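You operate a simulated robot arm through the tools that you are given. There is no shell and no other tool.

You are at the controls of a simulated robot arm. One attempt, no reset.

TASK
Pull the slide tray out, lift the pack with the rocker and sort it by its seam.
Fine: a good seam goes in the good tray, a scorched one in the reject tray; rock the pin down again.

The check looks at the end state, three seconds after you hand in, the way a careful person would. Anything else that was tipped, shoved, dropped, spilled or broken makes it a failure.

THE ROBOT
A 5-joint arm with a two-finger parallel gripper, fixed in place. Base frame: the origin is at the foot of the arm, x ahead of it, y to its left, z up; the work surface is at about z = 0. Units: mm, rad, N and s.
With the tool pointing down near the work surface it reaches from about 260 to 680 mm from the base axis. Its first joint turns from -1.152 to 1.152 rad. The tool tilts only in the upright plane through the base axis and itself; it spins freely about its own axis. Payload 2.9 kg.
The tool frame sits at the grasp point between the pads (the TCP): z along the fingers, y along the line on which they close. The tips reach 30 mm beyond it. The gripper opens to 110 mm. The fingers are 20 mm wide and 10 mm thick; the gripper's body (48 by 112 mm) begins 55 mm behind the TCP.
Orientation is told as [roll, pitch, yaw] about the base's x, y, z axes, in that order, counted from this pose: with the fingers straight down and closing along the base's y, the tool's x points along the base's -x, its y along +y and its z along -z.

THE INTERFACE
- The arm moves only by the tool servo_tool. Its arguments are lists of equal length, an entry for each row: "xyz": the shift along the tool's x, y, z in mm, a list of three; "rotation": the turn, a rotation vector about the tool's x, y, z in degrees, a list of three; "gripper": the opening, from 0 (shut) to 1 (fully open). In form: {"xyz": [[dx, dy, dz], ...], "rotation": [[ax, ay, az], ...], "gripper": [gripper, ...]}. A call has 1 to 20 rows; each row is the pose to reach, as a shift and turn from the pose commanded when the call began, along the tool's axes at that moment. Each row takes 0.2 s and may step no farther than 50 mm and 0.15 rad from the row before; otherwise, or with a gripper value out of range, the whole call is refused. Where a pose cannot be reached the arm comes as near as it can. A force on the tool above 60 N (or 10 N above the force at the start of the call, whichever is more), or a blocked arm, ends the call early, and 0.2 s more pass. Each finger travels about 108 mm/s and halts on what it meets, pressing with about 26 N; the grip force reading is that of the motor and also rises with nothing between the fingers. The clock runs only during rows and for 0.2 s after the last one: add rows that repeat a pose to give the fingers time. The reply holds the time, the measured pose of the TCP, the force on the tool along the base axes, the opening and the grip force, in the units named above and with some noise, with the torque about the TCP (base axes, N m) and any sound that the robot's microphone picked up.
- Cameras (640 x 400 px; columns grow to the right, rows downward): "scene" is fixed at [59.1, -486.1, 597.6]; the picture's right is [0.41, -0.91, 0.00], its down [-0.57, -0.25, -0.78] and it looks along [0.72, 0.32, -0.62] (base axes); focal length 317 px, centre (320, 200). "wrist" rides on the gripper at [72, 17, -103] in the tool frame; the picture's right is [-0.23, 0.97, 0.00], its down [-0.76, -0.18, -0.62] and it looks along [-0.61, -0.14, 0.78] (tool axes); focal length 222 px, centre (320, 200). There is no depth. A picture from a camera that has moved, and an enlarged one, comes with that camera's place and axes in the base frame and with its lens.
- grab_frame(camera): a new picture of that camera. It takes no simulated time.
- zoom(camera, box): a new picture of the part [left, top, right, bottom] of that camera's present view, enlarged. It takes no simulated time.
- finish_job(): hands the job in; it is judged then, once.

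Nothing tells you positions but the pictures and the camera data. Unless the task says otherwise, let go and move clear before handing in.

The tools are called after "Request:" as name(argument=value, ...) on one line, values as JSON. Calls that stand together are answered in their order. servo_tool: Moves the arm, as the interface text tells. Its arguments: {"type":"object","properties":{"xyz":{"type":"array","items":{"type":"array","items":{"type":"number"}}},"rotation":{"type":"array","items":{"type":"array","items":{"type":"number"}}},"gripper":{"type":"array","items":{"type":"number"}}},"required":["xyz","rotation","gripper"]} The other tools are called the same way: grab_frame (camera) takes a picture; zoom (camera, box) takes an enlarged picture of a part of a camera's view; finish_job () hands the job in.

At the start:

```text
t: 0.0
eef_pos: [391.1, -5.4, 292.2]
ee_rot: [0.002, 0.001, 0.001]
contact_force: [0.8, 0.3, -0.9]
moment: [0.06, 0.0, 0.0]
gripper_width: 109.9
gripper_force: 0.0
```

scene: 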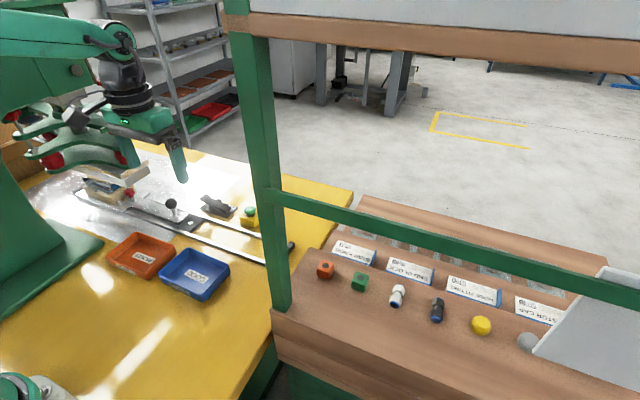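
wrist: 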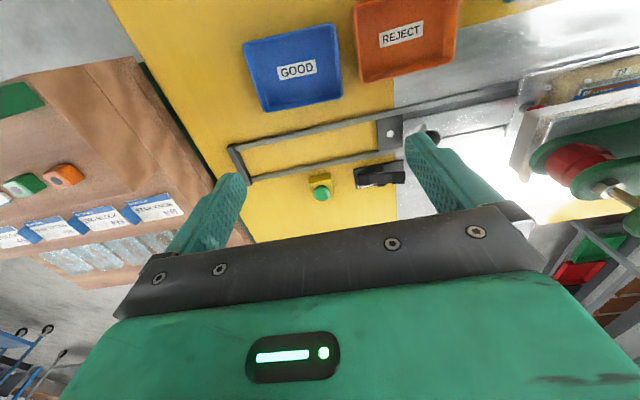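

I see a bench with an orange reject tray, a blue good tray, a slide with a black knob, a black rocker and a green button on a yellow box. I'll zoom in to locate each before moving.

Request:
zoom(camera="scene", box=[60, 140, 300, 310])

Request:
zoom(camera="scene", box=[70, 160, 190, 235])

Request:
zoom(camera="scene", box=[150, 180, 300, 274])

Request:
zoom(camera="wrist", box=[220, 60, 640, 260])

```text
2.35 times, centred on (180, 225) of scene
camera zoom: at [59.1, -486.1, 597.6], right [0.41, -0.91, 0.0], down [-0.57, -0.25, -0.78], along [0.72, 0.32, -0.62], focal length 745 px, centre (649, 141)
```

zoom: 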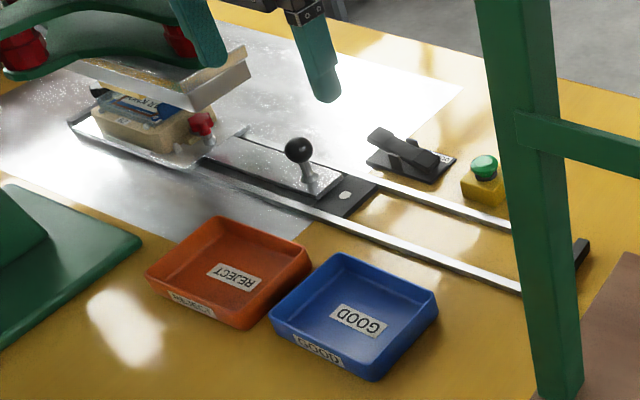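

```text
5.33 times, centred on (130, 198) of scene
camera zoom: at [59.1, -486.1, 597.6], right [0.41, -0.91, 0.0], down [-0.57, -0.25, -0.78], along [0.72, 0.32, -0.62], focal length 1690 px, centre (1333, 213)
```

zoom: 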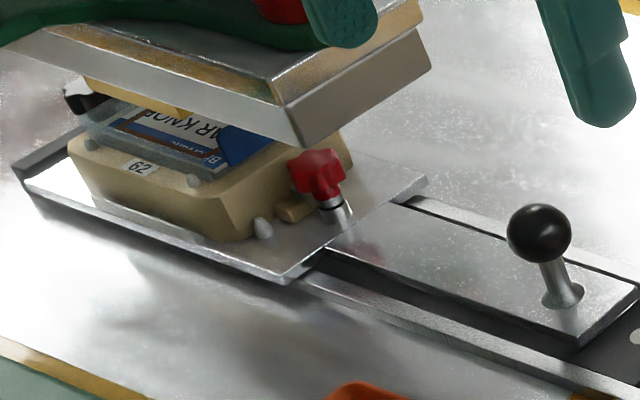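

```text
4.26 times, centred on (225, 227) of scene
camera zoom: at [59.1, -486.1, 597.6], right [0.41, -0.91, 0.0], down [-0.57, -0.25, -0.78], along [0.72, 0.32, -0.62], focal length 1348 px, centre (724, 85)
```

zoom: 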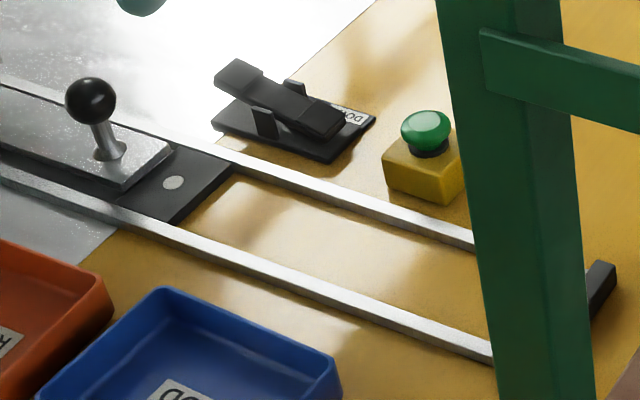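

```text
1.52 times, centred on (430, 160) of wrist
camera zoom: at [319.1, 12.5, 395.5], right [0.23, 0.97, 0.0], down [0.76, -0.18, 0.62], along [0.61, -0.14, -0.78], focal length 338 px, centre (152, 261)
```

zoom: 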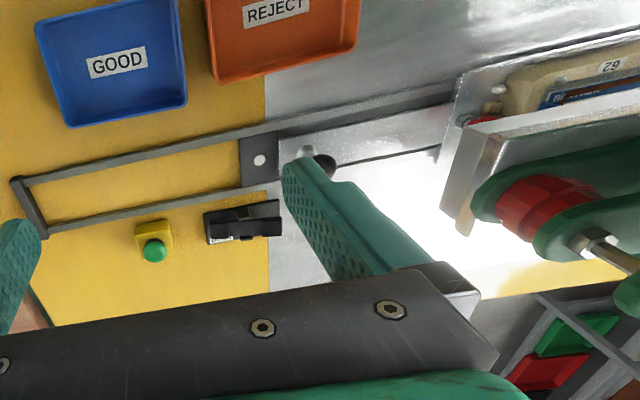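

The knob looks to be near (502, 157, 55), the tray slides toward −y along rails ending near y = −190, and the rocker sits near (574, 78). I'll move above the knob at a safe height and take another look.

Request:
servo_tool(xyz=[[-20, 31, 22], [-40, 62, 44], [-60, 93, 66], [-80, 124, 88], [-99, 155, 110], [-99, 155, 110]], rotation=[[0, 0, 0], [0, 0, 0], [0, 0, 0], [0, 0, 0], [0, 0, 0], [0, 0, 0]], gripper=[1, 1, 1, 1, 1, 1])

Request:
grab_frame(camera="wrist")

Request:
grab_frame(camera="scene")

```text
t: 1.4
eef_pos: [490.6, 151.6, 180.8]
ee_rot: [0.0, 0.001, -0.002]
contact_force: [-0.1, 0.4, 0.0]
moment: [-0.03, 0.02, -0.03]
gripper_width: 109.9
gripper_force: 0.1
```

```text
taken
camera wrist: at [418.1, 168.7, 284.3], right [0.23, 0.97, 0.0], down [0.76, -0.18, 0.62], along [0.61, -0.14, -0.78], focal length 222 px, centre (320, 200)
```

wrist: 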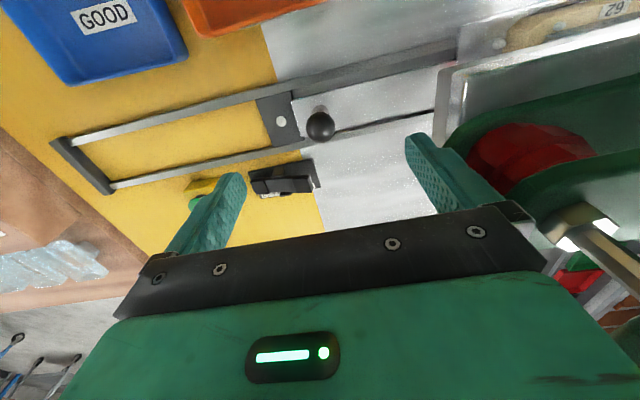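

```text
taken
```

scene: 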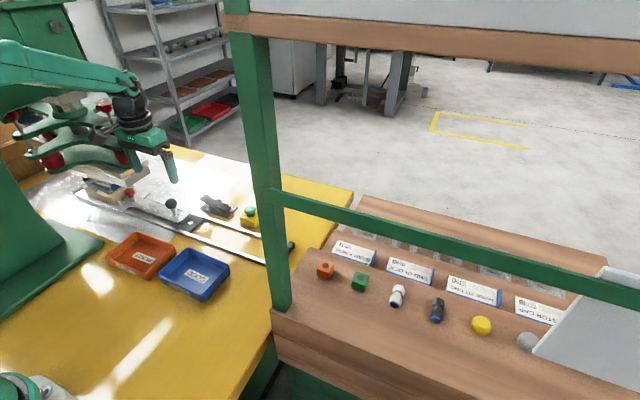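

The knob resolves to about (501, 151, 59), and the pin (white dot) to about (502, 100). I'll lower straight over the knob with the fingers either side of it and check before closing.

Request:
servo_tool(xyz=[[-11, 0, 20], [-11, 0, 50], [-11, 0, 80], [-11, 0, 105], [-11, 0, 121], [-11, 0, 121]], rotation=[[0, 0, 0], [0, 0, 0], [0, 0, 0], [0, 0, 0], [0, 0, 0], [0, 0, 0]], gripper=[0.9, 0.8, 0.7, 0.7, 0.7, 0.7])

Request:
grab_frame(camera="wrist")

Request:
zoom(camera="scene", box=[70, 130, 230, 230])

```text
t: 2.8
eef_pos: [501.0, 150.5, 61.8]
ee_rot: [0.0, 0.001, -0.001]
contact_force: [-0.5, -0.1, 0.3]
moment: [-0.02, 0.02, -0.01]
gripper_width: 77.2
gripper_force: 0.1
```

```text
taken
camera wrist: at [429.0, 166.8, 164.2], right [0.23, 0.97, 0.0], down [0.76, -0.18, 0.62], along [0.61, -0.14, -0.78], focal length 222 px, centre (320, 200)
```

wrist: 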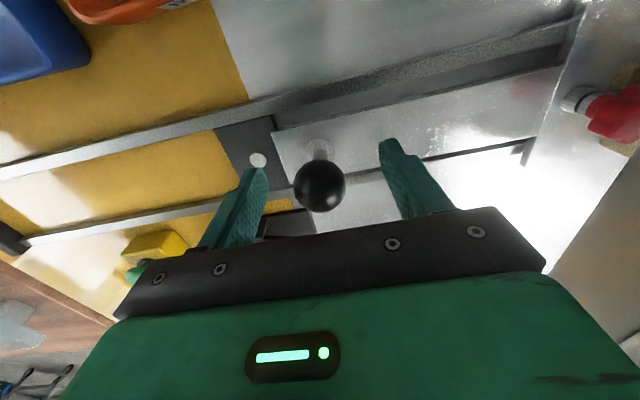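

```text
4.00 times, centred on (150, 180) of scene
camera zoom: at [59.1, -486.1, 597.6], right [0.41, -0.91, 0.0], down [-0.57, -0.25, -0.78], along [0.72, 0.32, -0.62], focal length 1267 px, centre (1000, 280)
```

zoom: 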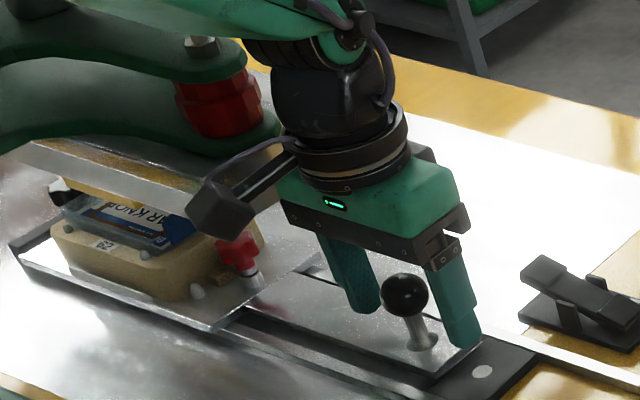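

The knob is centred between the fingers. I'll close on it and start a gentle pull toward −y, watching force.

Request:
servo_tool(xyz=[[0, 0, 1], [0, 0, 1], [0, 0, 1], [0, 0, 1], [0, 0, 1]], rotation=[[0, 0, 0], [0, 0, 0], [0, 0, 0], [0, 0, 0], [0, 0, 0]], gripper=[0.5, 0.3, 0.2, 0.15, 0.15])

```text
t: 4.0
eef_pos: [502.1, 149.5, 59.2]
ee_rot: [0.0, 0.0, 0.0]
contact_force: [0.8, 0.5, -0.8]
moment: [-0.02, -0.03, 0.0]
gripper_width: 30.0
gripper_force: 44.8
```

The knob is held (30 mm wide). I'll pull the first stretch gently.

Request:
servo_tool(xyz=[[0, -5, 1], [0, -12, 1], [0, -20, 1], [0, -30, 1], [0, -40, 1], [0, -40, 1]], rotation=[[0, 0, 0], [0, 0, 0], [0, 0, 0], [0, 0, 0], [0, 0, 0], [0, 0, 0]], gripper=[0.15, 0.15, 0.15, 0.15, 0.15, 0.15])

Request:
zoom(camera="scene", box=[70, 130, 230, 230])

```text
t: 5.4
eef_pos: [500.9, 109.0, 60.7]
ee_rot: [0.001, 0.002, 0.002]
contact_force: [-22.9, 0.8, 25.1]
moment: [0.02, -0.31, 0.04]
gripper_width: 30.1
gripper_force: 44.8
```

```text
4.00 times, centred on (150, 180) of scene
camera zoom: at [58.9, -486.2, 597.5], right [0.41, -0.91, 0.0], down [-0.57, -0.25, -0.78], along [0.72, 0.32, -0.62], focal length 1267 px, centre (1000, 280)
```

zoom: 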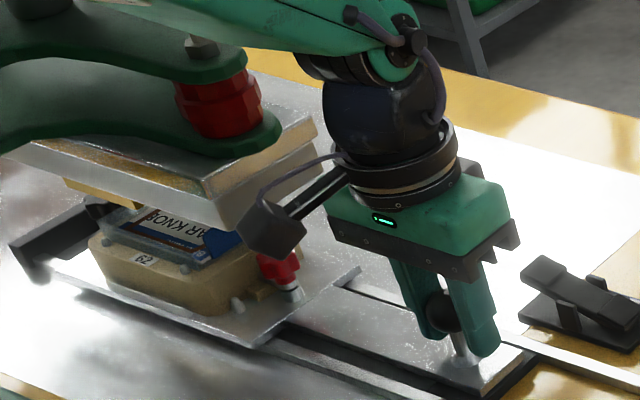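

The tray is sliding with the pack on it; there's a slight sideways load, so I'll ease it and continue pulling.

Request:
servo_tool(xyz=[[1, 0, -1.5], [1, -10, -1.5], [1, -20, -1.5], [1, -30, -1.5], [1, -40, -1.5], [1, -40, -1.5]], rotation=[[0, 0, 0], [0, 0, 0], [0, 0, 0], [0, 0, 0], [0, 0, 0], [0, 0, 0]], gripper=[0.15, 0.15, 0.15, 0.15, 0.15, 0.15])

```text
t: 6.8
eef_pos: [501.1, 69.9, 61.0]
ee_rot: [-0.001, 0.0, 0.0]
contact_force: [18.5, 0.3, -31.7]
moment: [0.01, -0.07, 0.02]
gripper_width: 30.3
gripper_force: 45.5
```

The load flipped sign, so I'll use half that correction and keep pulling.

Request:
servo_tool(xyz=[[-0.4, 0, 0.8], [-0.4, -12, 0.8], [-0.4, -24, 0.8], [-0.4, -36, 0.8], [-0.4, -48, 0.8], [-0.4, -60, 0.8], [-0.4, -60, 0.8]], rotation=[[0, 0, 0], [0, 0, 0], [0, 0, 0], [0, 0, 0], [0, 0, 0], [0, 0, 0], [0, 0, 0]], gripper=[0.15, 0.15, 0.15, 0.15, 0.15, 0.15, 0.15])

Request:
grab_frame(camera="scene")

Request:
grab_frame(camera="wrist")

```text
t: 8.4
eef_pos: [499.9, 10.6, 61.3]
ee_rot: [0.001, 0.001, 0.0]
contact_force: [1.3, 2.3, -6.1]
moment: [0.0, 0.91, 0.01]
gripper_width: 30.2
gripper_force: 44.8
```

```text
taken
```

scene: 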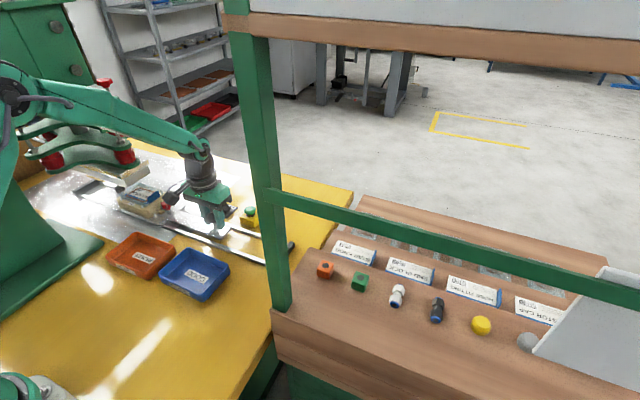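

```text
taken
camera wrist: at [428.3, 27.1, 164.3], right [0.23, 0.97, 0.0], down [0.76, -0.18, 0.62], along [0.61, -0.14, -0.78], focal length 222 px, centre (320, 200)
```

wrist: 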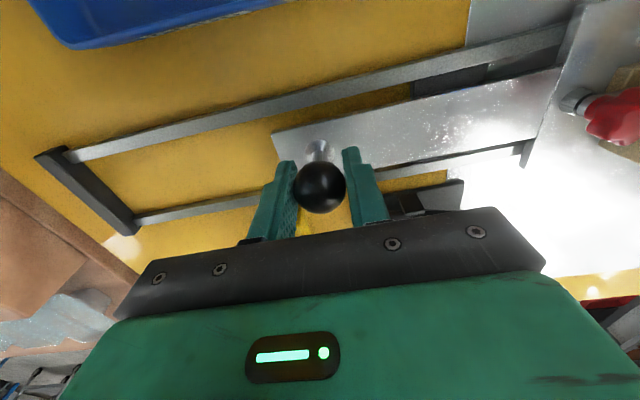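

The tray is about halfway out. I'll look at the nest to learn its offset from the knob.

Request:
zoom(camera="scene", box=[90, 160, 250, 260])

```text
4.00 times, centred on (170, 210) of scene
camera zoom: at [59.1, -486.1, 597.5], right [0.41, -0.91, 0.0], down [-0.57, -0.25, -0.78], along [0.72, 0.32, -0.62], focal length 1267 px, centre (920, 160)
```

zoom: 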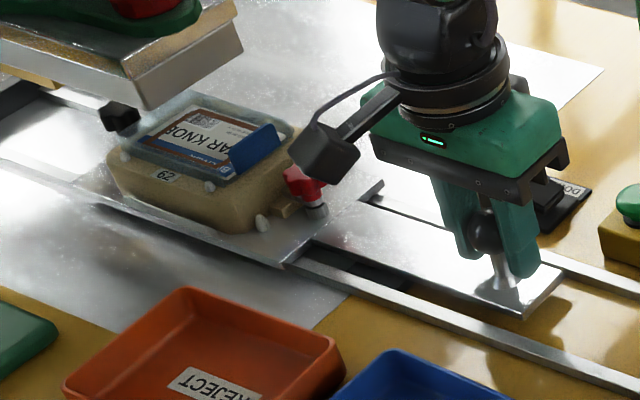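

The pack sits about 250 mm behind the knob, so the tray's end stop (knob near y ≈ −152) should put it right over the pin at y ≈ 100. I'll continue pulling, slowing toward the end.

Request:
servo_tool(xyz=[[0, -12, 0], [0, -24, 0], [0, -36, 0], [0, -48, 0], [0, -60, 0], [0, -72, 0], [0, -84, 0], [0, -96, 0], [0, -108, 0], [0, -120, 0], [0, -130, 0], [0, -130, 0]], rotation=[[0, 0, 0], [0, 0, 0], [0, 0, 0], [0, 0, 0], [0, 0, 0], [0, 0, 0], [0, 0, 0], [0, 0, 0], [0, 0, 0], [0, 0, 0], [0, 0, 0], [0, 0, 0]], gripper=[0.15, 0.15, 0.15, 0.15, 0.15, 0.15, 0.15, 0.15, 0.15, 0.15, 0.15, 0.15])

Request:
grab_frame(camera="wrist")

Request:
zoom(camera="scene", box=[110, 160, 310, 285])

```text
t: 11.0
eef_pos: [501.1, -119.1, 59.6]
ee_rot: [0.001, -0.001, 0.0]
contact_force: [-10.4, 1.1, 18.4]
moment: [0.01, 0.89, 0.01]
gripper_width: 30.6
gripper_force: 45.1
```

```text
taken
camera wrist: at [428.4, -102.7, 163.9], right [0.23, 0.97, 0.0], down [0.76, -0.18, 0.62], along [0.61, -0.14, -0.78], focal length 222 px, centre (320, 200)
```

wrist: 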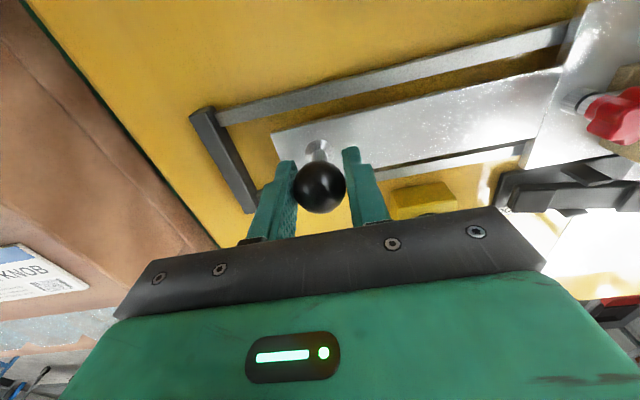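

```text
3.20 times, centred on (210, 222) of scene
camera zoom: at [59.0, -486.1, 597.6], right [0.41, -0.91, 0.0], down [-0.57, -0.25, -0.78], along [0.72, 0.32, -0.62], focal length 1014 px, centre (672, 128)
```

zoom: 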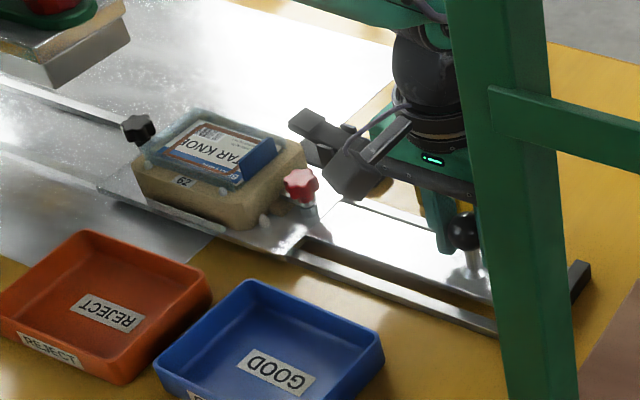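

The front edge is about 30 mm from the stop bar. I'll go the rest of the way in small steps.

Request:
servo_tool(xyz=[[0, -6, -0.3], [0, -12, -0.3], [0, -18, -0.3], [0, -22, -0.3], [0, -25, -0.3], [0, -28, -0.3], [0, -31, -0.3], [0, -34, -0.3], [0, -36, -0.3], [0, -38, -0.3]], rotation=[[0, 0, 0], [0, 0, 0], [0, 0, 0], [0, 0, 0], [0, 0, 0], [0, 0, 0], [0, 0, 0], [0, 0, 0], [0, 0, 0], [0, 0, 0]], gripper=[0.15, 0.15, 0.15, 0.15, 0.15, 0.15, 0.15, 0.15, 0.15, 0.15])

Request:
grab_frame(camera="wrist")

Request:
zoom(camera="scene", box=[110, 160, 310, 285])

```text
t: 13.2
eef_pos: [501.3, -149.4, 60.7]
ee_rot: [0.001, 0.005, 0.011]
contact_force: [-1.0, 5.8, 2.5]
moment: [0.03, -0.41, -0.12]
gripper_width: 29.8
gripper_force: 45.2
stopped in row 10: the force on the tool passed its limit at 63 N (the readings are from after the stop); the commanded pose is now the measured one
```

```text
taken
camera wrist: at [429.0, -133.9, 164.2], right [0.22, 0.98, 0.0], down [0.77, -0.17, 0.62], along [0.6, -0.13, -0.79], focal length 222 px, centre (320, 200)
```

wrist: 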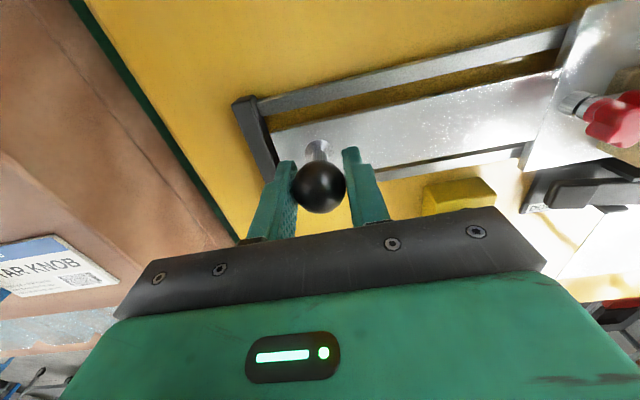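

```text
3.20 times, centred on (210, 222) of scene
camera zoom: at [59.0, -486.2, 597.6], right [0.41, -0.91, 0.0], down [-0.57, -0.25, -0.78], along [0.72, 0.32, -0.62], focal length 1014 px, centre (672, 128)
```

zoom: 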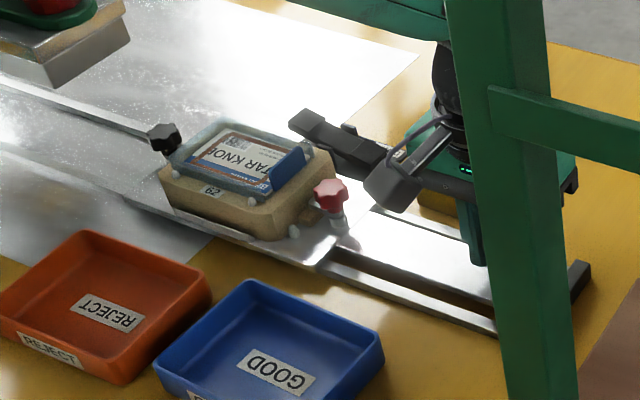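

The tray is against its stop, with the pack over the pin. I'll open, rise clear, and move back to look at the pack and rocker.

Request:
servo_tool(xyz=[[0, 0, 0], [0, 0, 0], [0, 0, 0], [0, 0, -20], [0, 0, -60], [0, 0, -100], [0, 0, -140]], rotation=[[0, 0, 0], [0, 0, 0], [0, 0, 0], [0, 0, 0], [0, 0, 0], [0, 0, 0], [0, 0, 0]], gripper=[0.4, 0.6, 0.6, 0.6, 0.6, 0.6, 0.6])

Request:
grab_frame(camera="wrist")

Request:
zoom(camera="scene", box=[140, 180, 260, 255])

```text
t: 14.8
eef_pos: [501.6, -151.6, 200.9]
ee_rot: [0.002, 0.005, 0.01]
contact_force: [0.8, -0.3, 0.2]
moment: [0.0, 0.01, 0.01]
gripper_width: 66.0
gripper_force: 0.1
```

```text
taken
camera wrist: at [428.7, -135.5, 304.0], right [0.22, 0.98, 0.0], down [0.77, -0.17, 0.62], along [0.6, -0.13, -0.79], focal length 222 px, centre (320, 200)
```

wrist: 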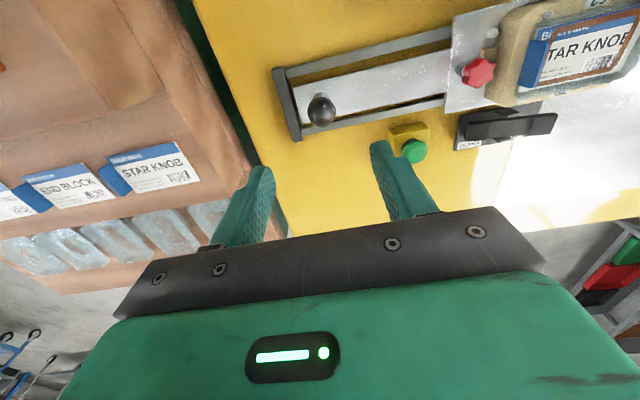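

```text
5.33 times, centred on (200, 218) of scene
camera zoom: at [59.1, -486.1, 597.6], right [0.41, -0.91, 0.0], down [-0.57, -0.25, -0.78], along [0.72, 0.32, -0.62], focal length 1690 px, centre (960, 107)
```

zoom: 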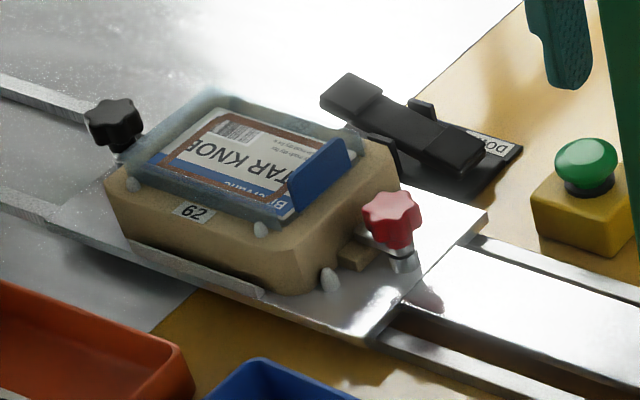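

The pack's card appears to have a brown border around it, which may be a scorched seam. I'll bring the wrist camera over the pack for a close look before deciding.

Request:
servo_tool(xyz=[[12, 38, 7], [24, 76, 14], [36, 114, 21], [48, 152, 28], [60, 190, 35], [72, 230, 42], [86, 270, 50], [86, 270, 50]], rotation=[[0, 0, 0], [0, 0, 0], [0, 0, 0], [0, 0, 0], [0, 0, 0], [0, 0, 0], [0, 0, 0], [0, 0, 0]], gripper=[0.6, 0.6, 0.6, 0.6, 0.6, 0.6, 0.6, 0.6])

Request:
grab_frame(camera="wrist")

Request:
zoom(camera="wrist", box=[220, 120, 420, 245])

```text
t: 16.6
eef_pos: [414.3, 117.7, 150.5]
ee_rot: [-0.003, 0.003, 0.01]
contact_force: [-0.2, 0.1, 0.2]
moment: [0.05, -0.01, 0.01]
gripper_width: 66.0
gripper_force: 0.0
```

```text
taken
camera wrist: at [342.0, 134.0, 254.7], right [0.22, 0.98, 0.0], down [0.77, -0.17, 0.62], along [0.61, -0.14, -0.78], focal length 222 px, centre (320, 200)
```

wrist: 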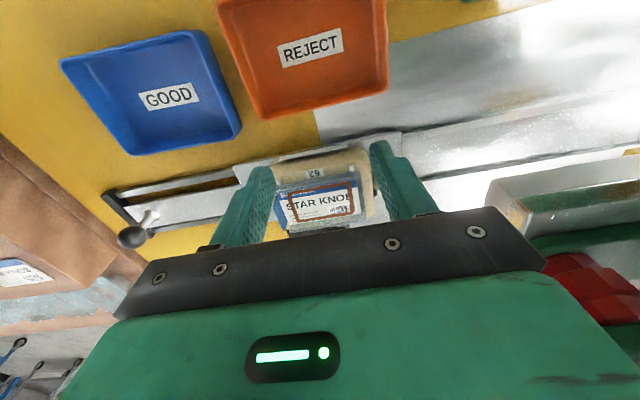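

```text
3.20 times, centred on (320, 182) of wrist
camera zoom: at [342.0, 134.0, 254.7], right [0.22, 0.98, 0.0], down [0.77, -0.17, 0.62], along [0.61, -0.14, -0.78], focal length 711 px, centre (320, 256)
```

zoom: 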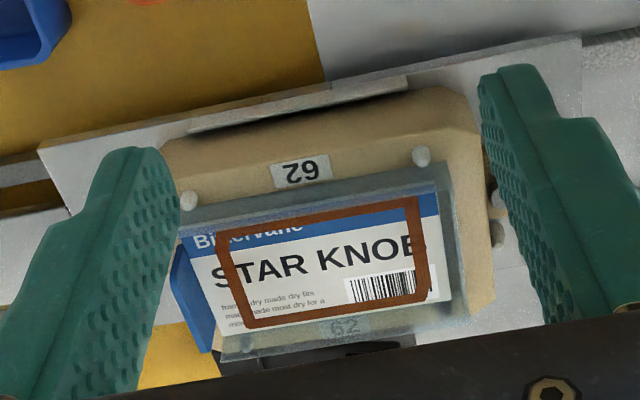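

The seam shows a continuous brown line, which points to scorched; I'll confirm it once lifted. Next I'll look at the rocker from closer, moving above it.

Request:
servo_tool(xyz=[[-20, 0, -15], [-40, 0, -30], [-60, 0, -30], [-60, 0, -30]], rotation=[[0, 0, 0], [0, 0, 0], [0, 0, 0], [0, 0, 0]], gripper=[0.8, 1, 1, 1])

Request:
grab_frame(camera="wrist")

Request:
zoom(camera="wrist", box=[200, 80, 440, 230])

```text
t: 17.6
eef_pos: [475.1, 119.0, 180.6]
ee_rot: [0.0, 0.005, 0.01]
contact_force: [0.2, -0.6, 0.7]
moment: [-0.02, 0.01, -0.01]
gripper_width: 110.2
gripper_force: 0.0
```

```text
taken
camera wrist: at [402.7, 134.9, 284.6], right [0.22, 0.98, 0.0], down [0.77, -0.17, 0.62], along [0.6, -0.14, -0.78], focal length 222 px, centre (320, 200)
```

wrist: 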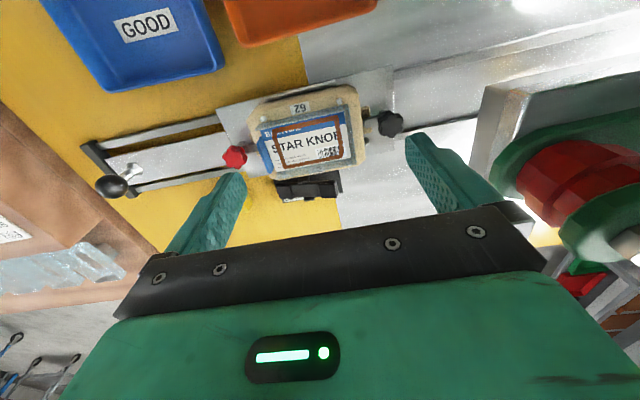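

```text
2.67 times, centred on (320, 155) of wrist
camera zoom: at [402.7, 134.9, 284.6], right [0.22, 0.98, 0.0], down [0.77, -0.17, 0.62], along [0.6, -0.14, -0.78], focal length 592 px, centre (320, 320)
```

zoom: 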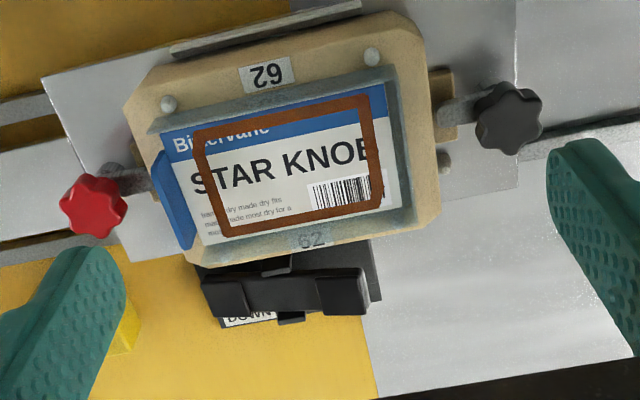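

The rocker's raised +y end is at about (578, 107, 38); the lowered −y end carries the DOWN label. I'll close the fingers and move above the raised end.

Request:
servo_tool(xyz=[[-35, -4, 0], [-70, -8, 0], [-103, -13, 0], [-103, -13, 40], [-103, -13, 80], [-103, -13, 90], [-103, -13, 90]], rotation=[[0, 0, 0], [0, 0, 0], [0, 0, 0], [0, 0, 0], [0, 0, 0], [0, 0, 0], [0, 0, 0]], gripper=[0.7, 0.4, 0.1, 0, 0, 0, 0])

Request:
grab_frame(camera="wrist")

Request:
zoom(camera="scene", box=[140, 160, 260, 235])

```text
t: 19.1
eef_pos: [576.1, 106.2, 90.6]
ee_rot: [0.0, 0.005, 0.011]
contact_force: [-0.8, -0.1, 0.2]
moment: [-0.03, -0.02, -0.02]
gripper_width: 0.0
gripper_force: 26.0
```

```text
taken
camera wrist: at [503.9, 122.7, 193.9], right [0.22, 0.98, 0.0], down [0.77, -0.17, 0.62], along [0.6, -0.14, -0.78], focal length 222 px, centre (320, 200)
```

wrist: 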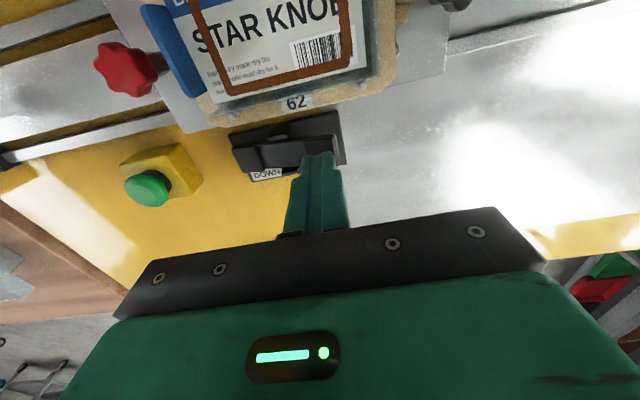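

```text
5.33 times, centred on (200, 198) of scene
camera zoom: at [59.1, -486.1, 597.6], right [0.41, -0.91, 0.0], down [-0.57, -0.25, -0.78], along [0.72, 0.32, -0.62], focal length 1690 px, centre (960, 213)
```

zoom: 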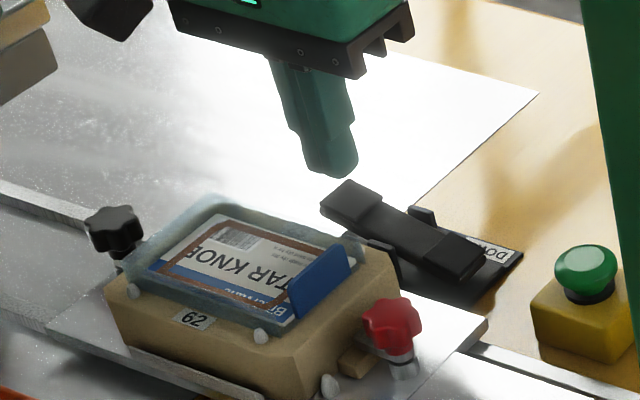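

The fingertip is over the rocker's raised pad. I'll press down slowly, watching force.

Request:
servo_tool(xyz=[[-2, -3, 6], [-2, -3, 12], [-2, -3, 16], [-2, -3, 20], [-2, -3, 24], [-2, -3, 27], [-2, -3, 30], [-2, -3, 33], [-2, -3, 36]], rotation=[[0, 0, 0], [0, 0, 0], [0, 0, 0], [0, 0, 0], [0, 0, 0], [0, 0, 0], [0, 0, 0], [0, 0, 0], [0, 0, 0]], gripper=[0, 0, 0, 0, 0, 0, 0, 0, 0])

Request:
grab_frame(camera="wrist")

Request:
zoom(camera="scene", box=[140, 160, 260, 235])

```text
t: 21.1
eef_pos: [575.7, 104.1, 55.5]
ee_rot: [0.0, 0.005, 0.008]
contact_force: [-14.8, -4.5, 21.9]
moment: [-0.3, 0.41, -0.15]
gripper_width: 0.2
gripper_force: 26.2
```

```text
taken
camera wrist: at [504.9, 120.6, 160.2], right [0.22, 0.98, 0.0], down [0.77, -0.17, 0.62], along [0.6, -0.14, -0.79], focal length 222 px, centre (320, 200)
```

wrist: 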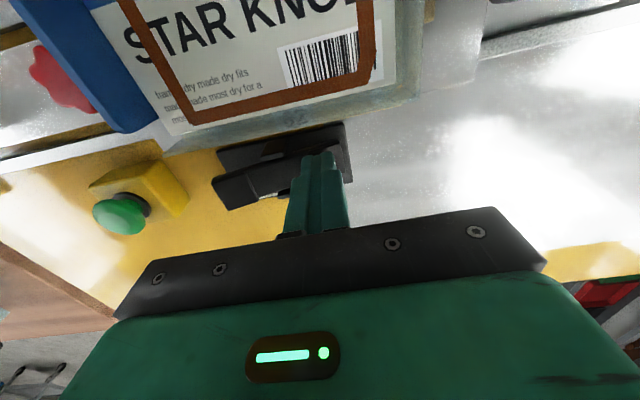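

```text
5.33 times, centred on (200, 198) of scene
camera zoom: at [58.9, -486.2, 597.6], right [0.41, -0.91, 0.0], down [-0.57, -0.25, -0.78], along [0.72, 0.32, -0.62], focal length 1690 px, centre (960, 213)
```

zoom: 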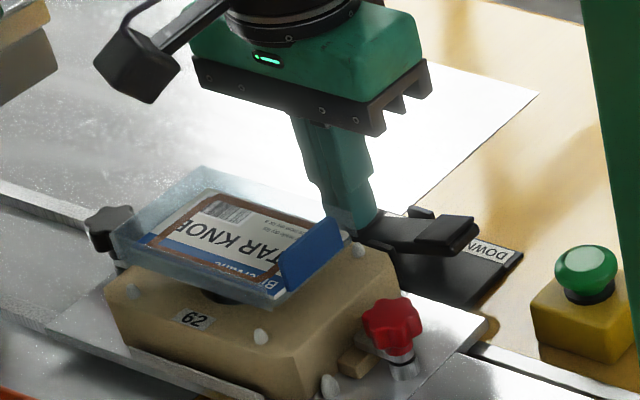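

The pack is rising on the pin. I'll press a bit further to seat the rocker fully.

Request:
servo_tool(xyz=[[0, 0, 2], [0, 0, 4], [0, 0, 6], [0, 0, 8], [0, 0, 10], [0, 0, 12]], rotation=[[0, 0, 0], [0, 0, 0], [0, 0, 0], [0, 0, 0], [0, 0, 0], [0, 0, 0]], gripper=[0, 0, 0, 0, 0, 0])

Request:
zoom(camera="scene", box=[140, 160, 260, 235])

```text
t: 21.8
eef_pos: [576.9, 103.9, 57.0]
ee_rot: [-0.001, 0.007, 0.009]
contact_force: [-4.8, 0.5, 7.0]
moment: [-0.04, 0.13, -0.07]
gripper_width: 0.0
gripper_force: 26.3
stopped in row 3: the force on the tool passed its limit at 62 N (the readings are from after the stop); the commanded pose is now the measured one
```

```text
5.33 times, centred on (200, 198) of scene
camera zoom: at [59.1, -486.1, 597.6], right [0.41, -0.91, 0.0], down [-0.57, -0.25, -0.78], along [0.72, 0.32, -0.62], focal length 1690 px, centre (960, 213)
```

zoom: 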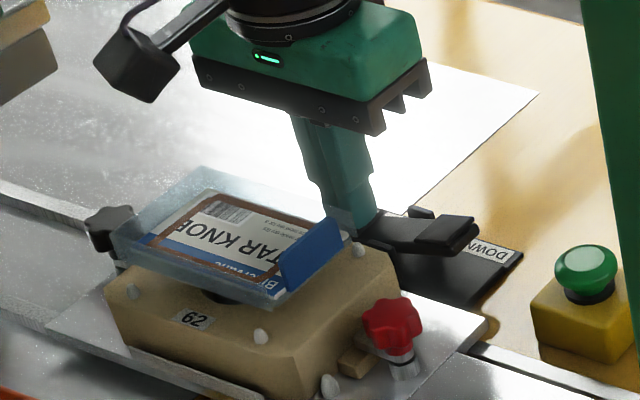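

The rocker is at its hard stop and the pack is up. I'll back off upward and check that it stays up.

Request:
servo_tool(xyz=[[0, 0, -5], [0, 0, -20], [0, 0, -50], [0, 0, -90], [0, 0, -120], [0, 0, -120]], rotation=[[0, 0, 0], [0, 0, 0], [0, 0, 0], [0, 0, 0], [0, 0, 0], [0, 0, 0]], gripper=[0, 0, 0, 0, 0, 0])

Request:
zoom(camera="scene", box=[140, 160, 260, 235])

Request:
grab_frame(camera="scene")

```text
t: 23.2
eef_pos: [578.6, 106.2, 176.4]
ee_rot: [0.0, 0.005, 0.007]
contact_force: [-0.8, -0.7, -0.4]
moment: [0.04, -0.04, 0.03]
gripper_width: 0.0
gripper_force: 26.1
```

```text
5.33 times, centred on (200, 198) of scene
camera zoom: at [59.1, -486.1, 597.6], right [0.41, -0.91, 0.0], down [-0.57, -0.25, -0.78], along [0.72, 0.32, -0.62], focal length 1690 px, centre (960, 213)
```

zoom: 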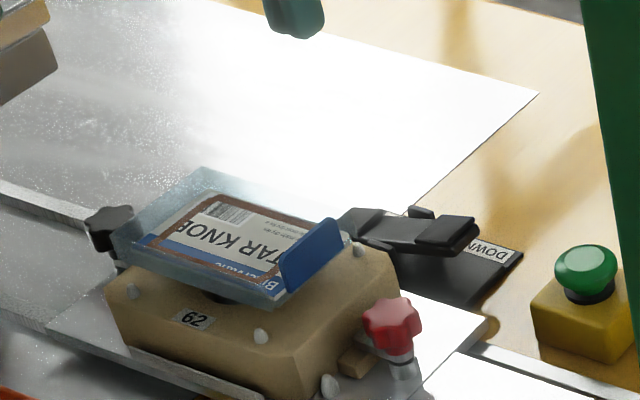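

```text
taken
```

scene: 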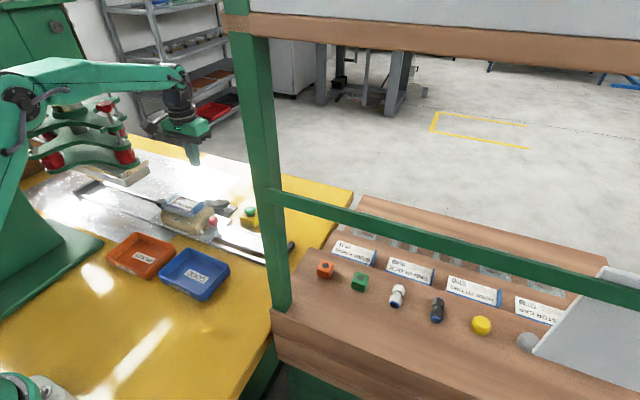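

The pack stays raised on the pin. I'll move back to view it from above and measure it for the grasp.

Request:
servo_tool(xyz=[[35, 4, -30], [70, 8, -30], [105, 12, -30], [133, 14, -30], [133, 14, -30]], rotation=[[0, 0, 0], [0, 0, 0], [0, 0, 0], [0, 0, -0.5], [0, 0, -0.5]], gripper=[0.3, 0.6, 1, 1, 1])

Request:
zoom(camera="wrist", box=[200, 60, 440, 210])

Request:
grab_frame(camera="wrist")

Request:
zoom(camera="scene", box=[152, 185, 232, 235])

```text
t: 24.4
eef_pos: [444.1, 116.5, 206.6]
ee_rot: [-0.002, 0.006, 0.016]
contact_force: [0.0, -0.4, 0.6]
moment: [0.01, 0.0, -0.02]
gripper_width: 110.0
gripper_force: 0.1
```

```text
2.67 times, centred on (320, 135) of wrist
camera zoom: at [372.3, 132.3, 310.9], right [0.21, 0.98, 0.0], down [0.77, -0.16, 0.62], along [0.61, -0.13, -0.78], focal length 592 px, centre (320, 373)
```

zoom: 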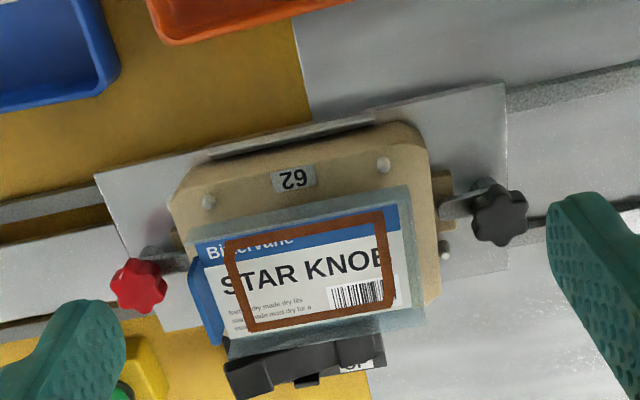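

```text
taken
camera wrist: at [372.3, 132.3, 310.9], right [0.21, 0.98, 0.0], down [0.77, -0.16, 0.62], along [0.61, -0.13, -0.78], focal length 222 px, centre (320, 200)
```

wrist: 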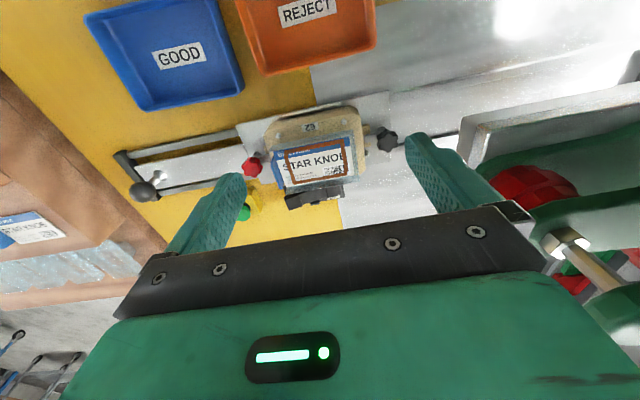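

```text
8.00 times, centred on (192, 210) of scene
camera zoom: at [59.1, -486.1, 597.6], right [0.41, -0.91, 0.0], down [-0.57, -0.25, -0.78], along [0.72, 0.32, -0.62], focal length 2534 px, centre (1344, 120)
```

zoom: 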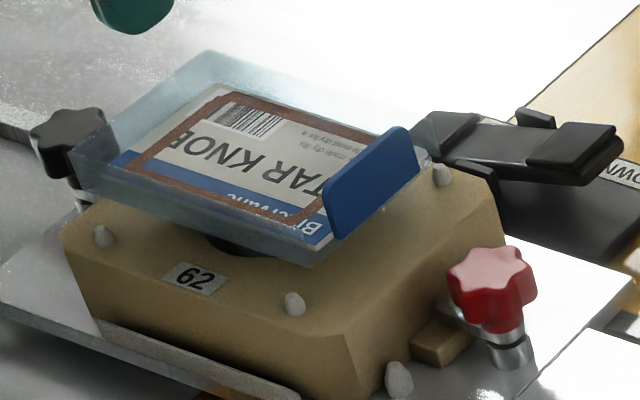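

The pack is about 99 mm (y) by 67 mm (x), centred near (503, 99) with its rim near z = 78, and the seam is clearly brown, so it goes to reject. I'll turn the gripper 90° to close along x and get a good look at the trays on the way.

Request:
servo_tool(xyz=[[7, -14, -3], [14, -28, -6], [21, -42, -9], [28, -56, -12], [35, -70, -15], [42, -84, -18], [49, -98, -21], [56, -112, -24], [63, -126, -24], [70, -140, -24], [74, -156, -24], [74, -156, -24]], rotation=[[0, 0, -8.1], [0, 0, -16.2], [0, 0, -24.3], [0, 0, -32.4], [0, 0, -40.5], [0, 0, -48.6], [0, 0, -56.7], [0, 0, -64.8], [0, 0, -72.9], [0, 0, -81], [0, 0, -89.1], [0, 0, -89.1]], gripper=[1, 1, 1, 1, 1, 1, 1, 1, 1, 1, 1, 1])

Request:
grab_frame(camera="wrist")

Request:
zoom(camera="scene", box=[90, 200, 250, 300])

```text
t: 27.0
eef_pos: [372.4, -40.3, 230.4]
ee_rot: [0.006, -0.001, 1.575]
contact_force: [-0.1, 0.1, -0.7]
moment: [-0.02, -0.02, 0.01]
gripper_width: 109.9
gripper_force: 0.0
```

```text
taken
camera wrist: at [358.1, -113.1, 334.6], right [-0.97, 0.22, 0.0], down [0.18, 0.76, 0.62], along [0.14, 0.61, -0.78], focal length 222 px, centre (320, 200)
```

wrist: 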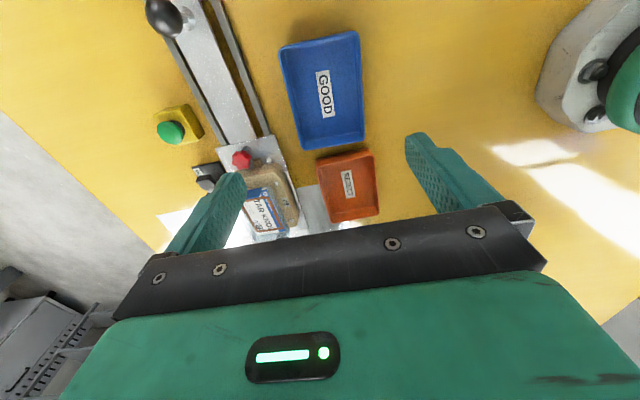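

```text
4.00 times, centred on (170, 250) of scene
camera zoom: at [59.1, -486.1, 597.6], right [0.41, -0.91, 0.0], down [-0.57, -0.25, -0.78], along [0.72, 0.32, -0.62], focal length 1267 px, centre (920, 0)
```

zoom: 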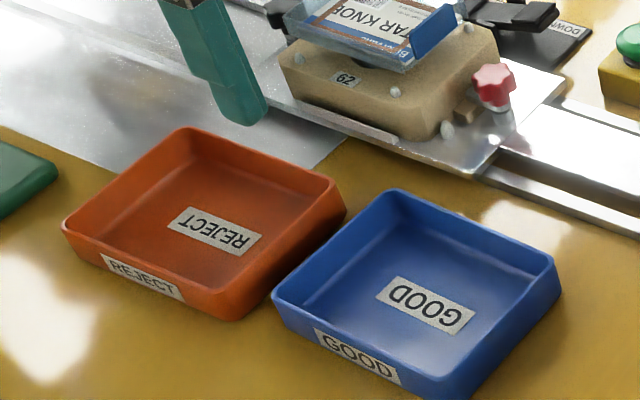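

Request:
zoom(camera="wrist", box=[200, 120, 440, 270])

```text
2.67 times, centred on (320, 195) of wrist
camera zoom: at [358.1, -113.1, 334.6], right [-0.97, 0.22, 0.0], down [0.18, 0.76, 0.62], along [0.14, 0.61, -0.78], focal length 592 px, centre (320, 213)
```

zoom: 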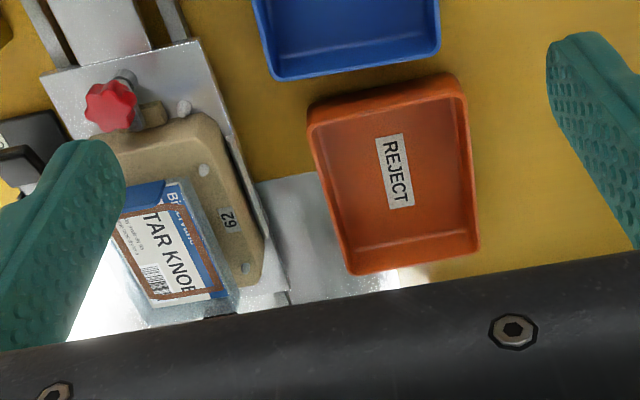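

The reject tray is centred near (359, 117), only about 90 mm wide in x outside. That leaves no room for fingers on the outside of the 67 mm pack, so I'll check the blue tab as a handle from close up.

Request:
servo_tool(xyz=[[-14, -23, 0], [-30, -46, 15], [-44, -70, 30], [-58, -93, 55], [-72, -113, 80], [-72, -113, 80]], rotation=[[0, 0, 0], [0, 0, 0], [0, 0, 0], [0, 0, 0], [0, 0, 0], [0, 0, 0]], gripper=[1, 1, 1, 1, 1, 1])

Request:
grab_frame(camera="wrist")

Request:
zoom(camera="wrist", box=[220, 110, 420, 235])

```text
t: 28.4
eef_pos: [487.5, 31.9, 148.6]
ee_rot: [0.005, -0.001, 1.572]
contact_force: [0.3, 0.4, 0.3]
moment: [-0.02, 0.0, -0.01]
gripper_width: 110.2
gripper_force: 0.0
```

```text
taken
camera wrist: at [471.9, -40.4, 252.5], right [-0.97, 0.23, 0.0], down [0.18, 0.76, 0.62], along [0.14, 0.61, -0.78], focal length 222 px, centre (320, 200)
```

wrist: 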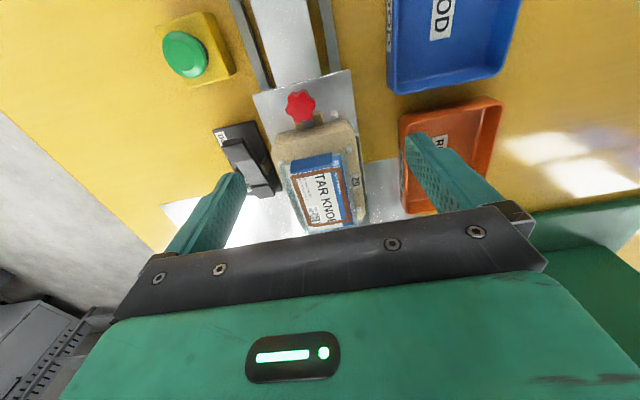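

```text
3.20 times, centred on (320, 172) of wrist
camera zoom: at [471.9, -40.4, 252.5], right [-0.97, 0.23, 0.0], down [0.18, 0.76, 0.62], along [0.14, 0.61, -0.78], focal length 711 px, centre (320, 288)
```

zoom: 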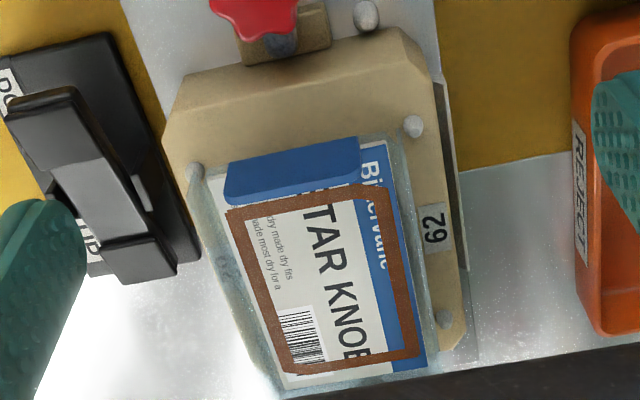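

The blue tab stands upright at the pack's −y end (x ≈ 482–519, y ≈ 48, top near z ≈ 94), so it works as a handle; the "UP" label confirms the rocker direction. I'll turn back to close along y and hover over the tab.

Request:
servo_tool(xyz=[[-2, -1, -10], [-4, -3, -20], [-6, -4, -20], [-8, -5, -20], [-10, -6, -20], [-12, -8, -20], [-14, -10, -20], [-16, -12, -20], [-16, -13, -20], [-16, -13, -20], [-16, -13, -20], [-16, -13, -20]], rotation=[[0, 0, 8.2], [0, 0, 16.4], [0, 0, 24.6], [0, 0, 32.8], [0, 0, 41], [0, 0, 49.2], [0, 0, 57.4], [0, 0, 65.6], [0, 0, 73.8], [0, 0, 82], [0, 0, 90], [0, 0, 90]], gripper=[1, 1, 0.8, 0.6, 0.5, 0.45, 0.45, 0.45, 0.45, 0.45, 0.45, 0.45])

Request:
grab_frame(camera="wrist")

Request:
zoom(camera="wrist", box=[240, 100, 440, 225])

Request:
zoom(camera="scene", box=[140, 160, 260, 235])

```text
t: 31.0
eef_pos: [499.2, 48.1, 170.5]
ee_rot: [0.0, 0.005, 0.0]
contact_force: [-0.3, -0.4, 0.3]
moment: [0.02, 0.01, -0.03]
gripper_width: 49.4
gripper_force: 0.0
```

```text
taken
camera wrist: at [427.5, 65.2, 273.7], right [0.23, 0.97, 0.0], down [0.76, -0.18, 0.62], along [0.6, -0.14, -0.79], focal length 222 px, centre (320, 200)
```

wrist: 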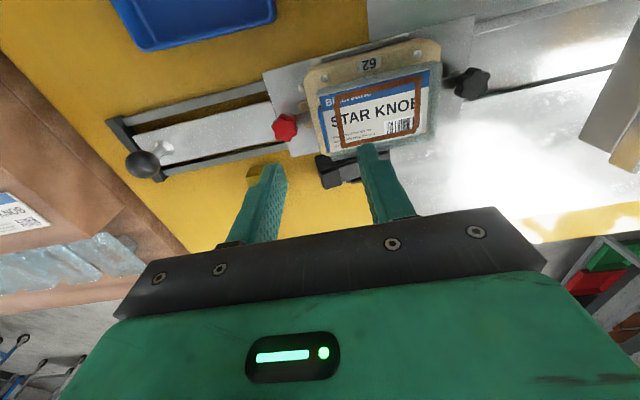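

```text
3.20 times, centred on (340, 162) of wrist
camera zoom: at [427.5, 65.2, 273.7], right [0.23, 0.97, 0.0], down [0.76, -0.18, 0.62], along [0.6, -0.14, -0.79], focal length 711 px, centre (256, 320)
```

zoom: 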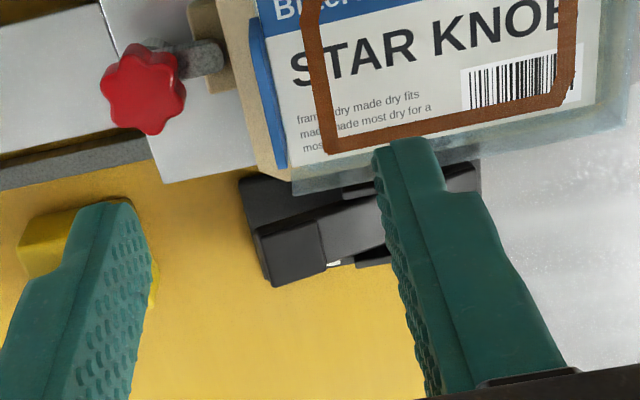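

```text
5.33 times, centred on (200, 198) of scene
camera zoom: at [59.1, -486.1, 597.6], right [0.41, -0.91, 0.0], down [-0.57, -0.25, -0.78], along [0.72, 0.32, -0.62], focal length 1690 px, centre (960, 213)
```

zoom: 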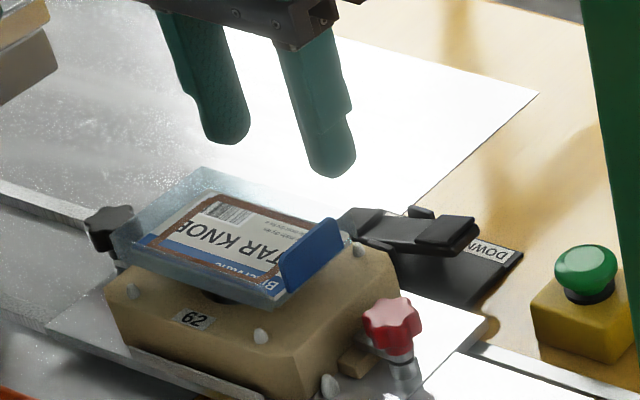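

I'm above the tab; I'll descend to just over it and look again to centre precisely.

Request:
servo_tool(xyz=[[-2, 2.5, 15], [-2, 2.5, 30], [-2, 2.5, 38], [-2, 2.5, 38]], rotation=[[0, 0, 0], [0, -0.2, 0], [0, -0.2, 0], [0, -0.2, 0]], gripper=[0.4, 0.36, 0.36, 0.36])

Request:
zoom(camera="wrist", box=[220, 80, 420, 205])

Request:
zoom(camera="scene", box=[152, 175, 232, 225])

```text
t: 32.0
eef_pos: [501.6, 48.8, 133.5]
ee_rot: [0.001, 0.002, 0.002]
contact_force: [-0.5, 0.2, 0.3]
moment: [-0.04, -0.03, 0.01]
gripper_width: 39.8
gripper_force: 0.1
```

```text
3.20 times, centred on (320, 142) of wrist
camera zoom: at [429.3, 67.0, 235.8], right [0.23, 0.97, 0.0], down [0.76, -0.18, 0.62], along [0.61, -0.14, -0.78], focal length 711 px, centre (320, 384)
```

zoom: 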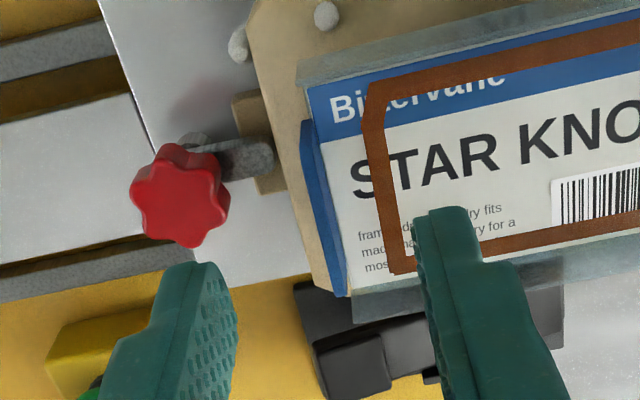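

```text
8.00 times, centred on (192, 200) of scene
camera zoom: at [59.1, -486.1, 597.6], right [0.41, -0.91, 0.0], down [-0.57, -0.25, -0.78], along [0.72, 0.32, -0.62], focal length 2534 px, centre (1344, 200)
```

zoom: 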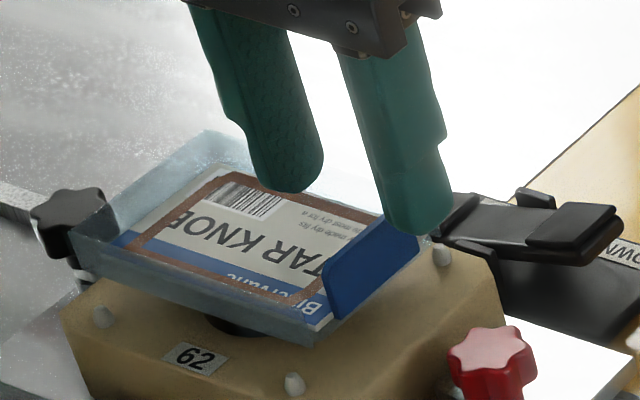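

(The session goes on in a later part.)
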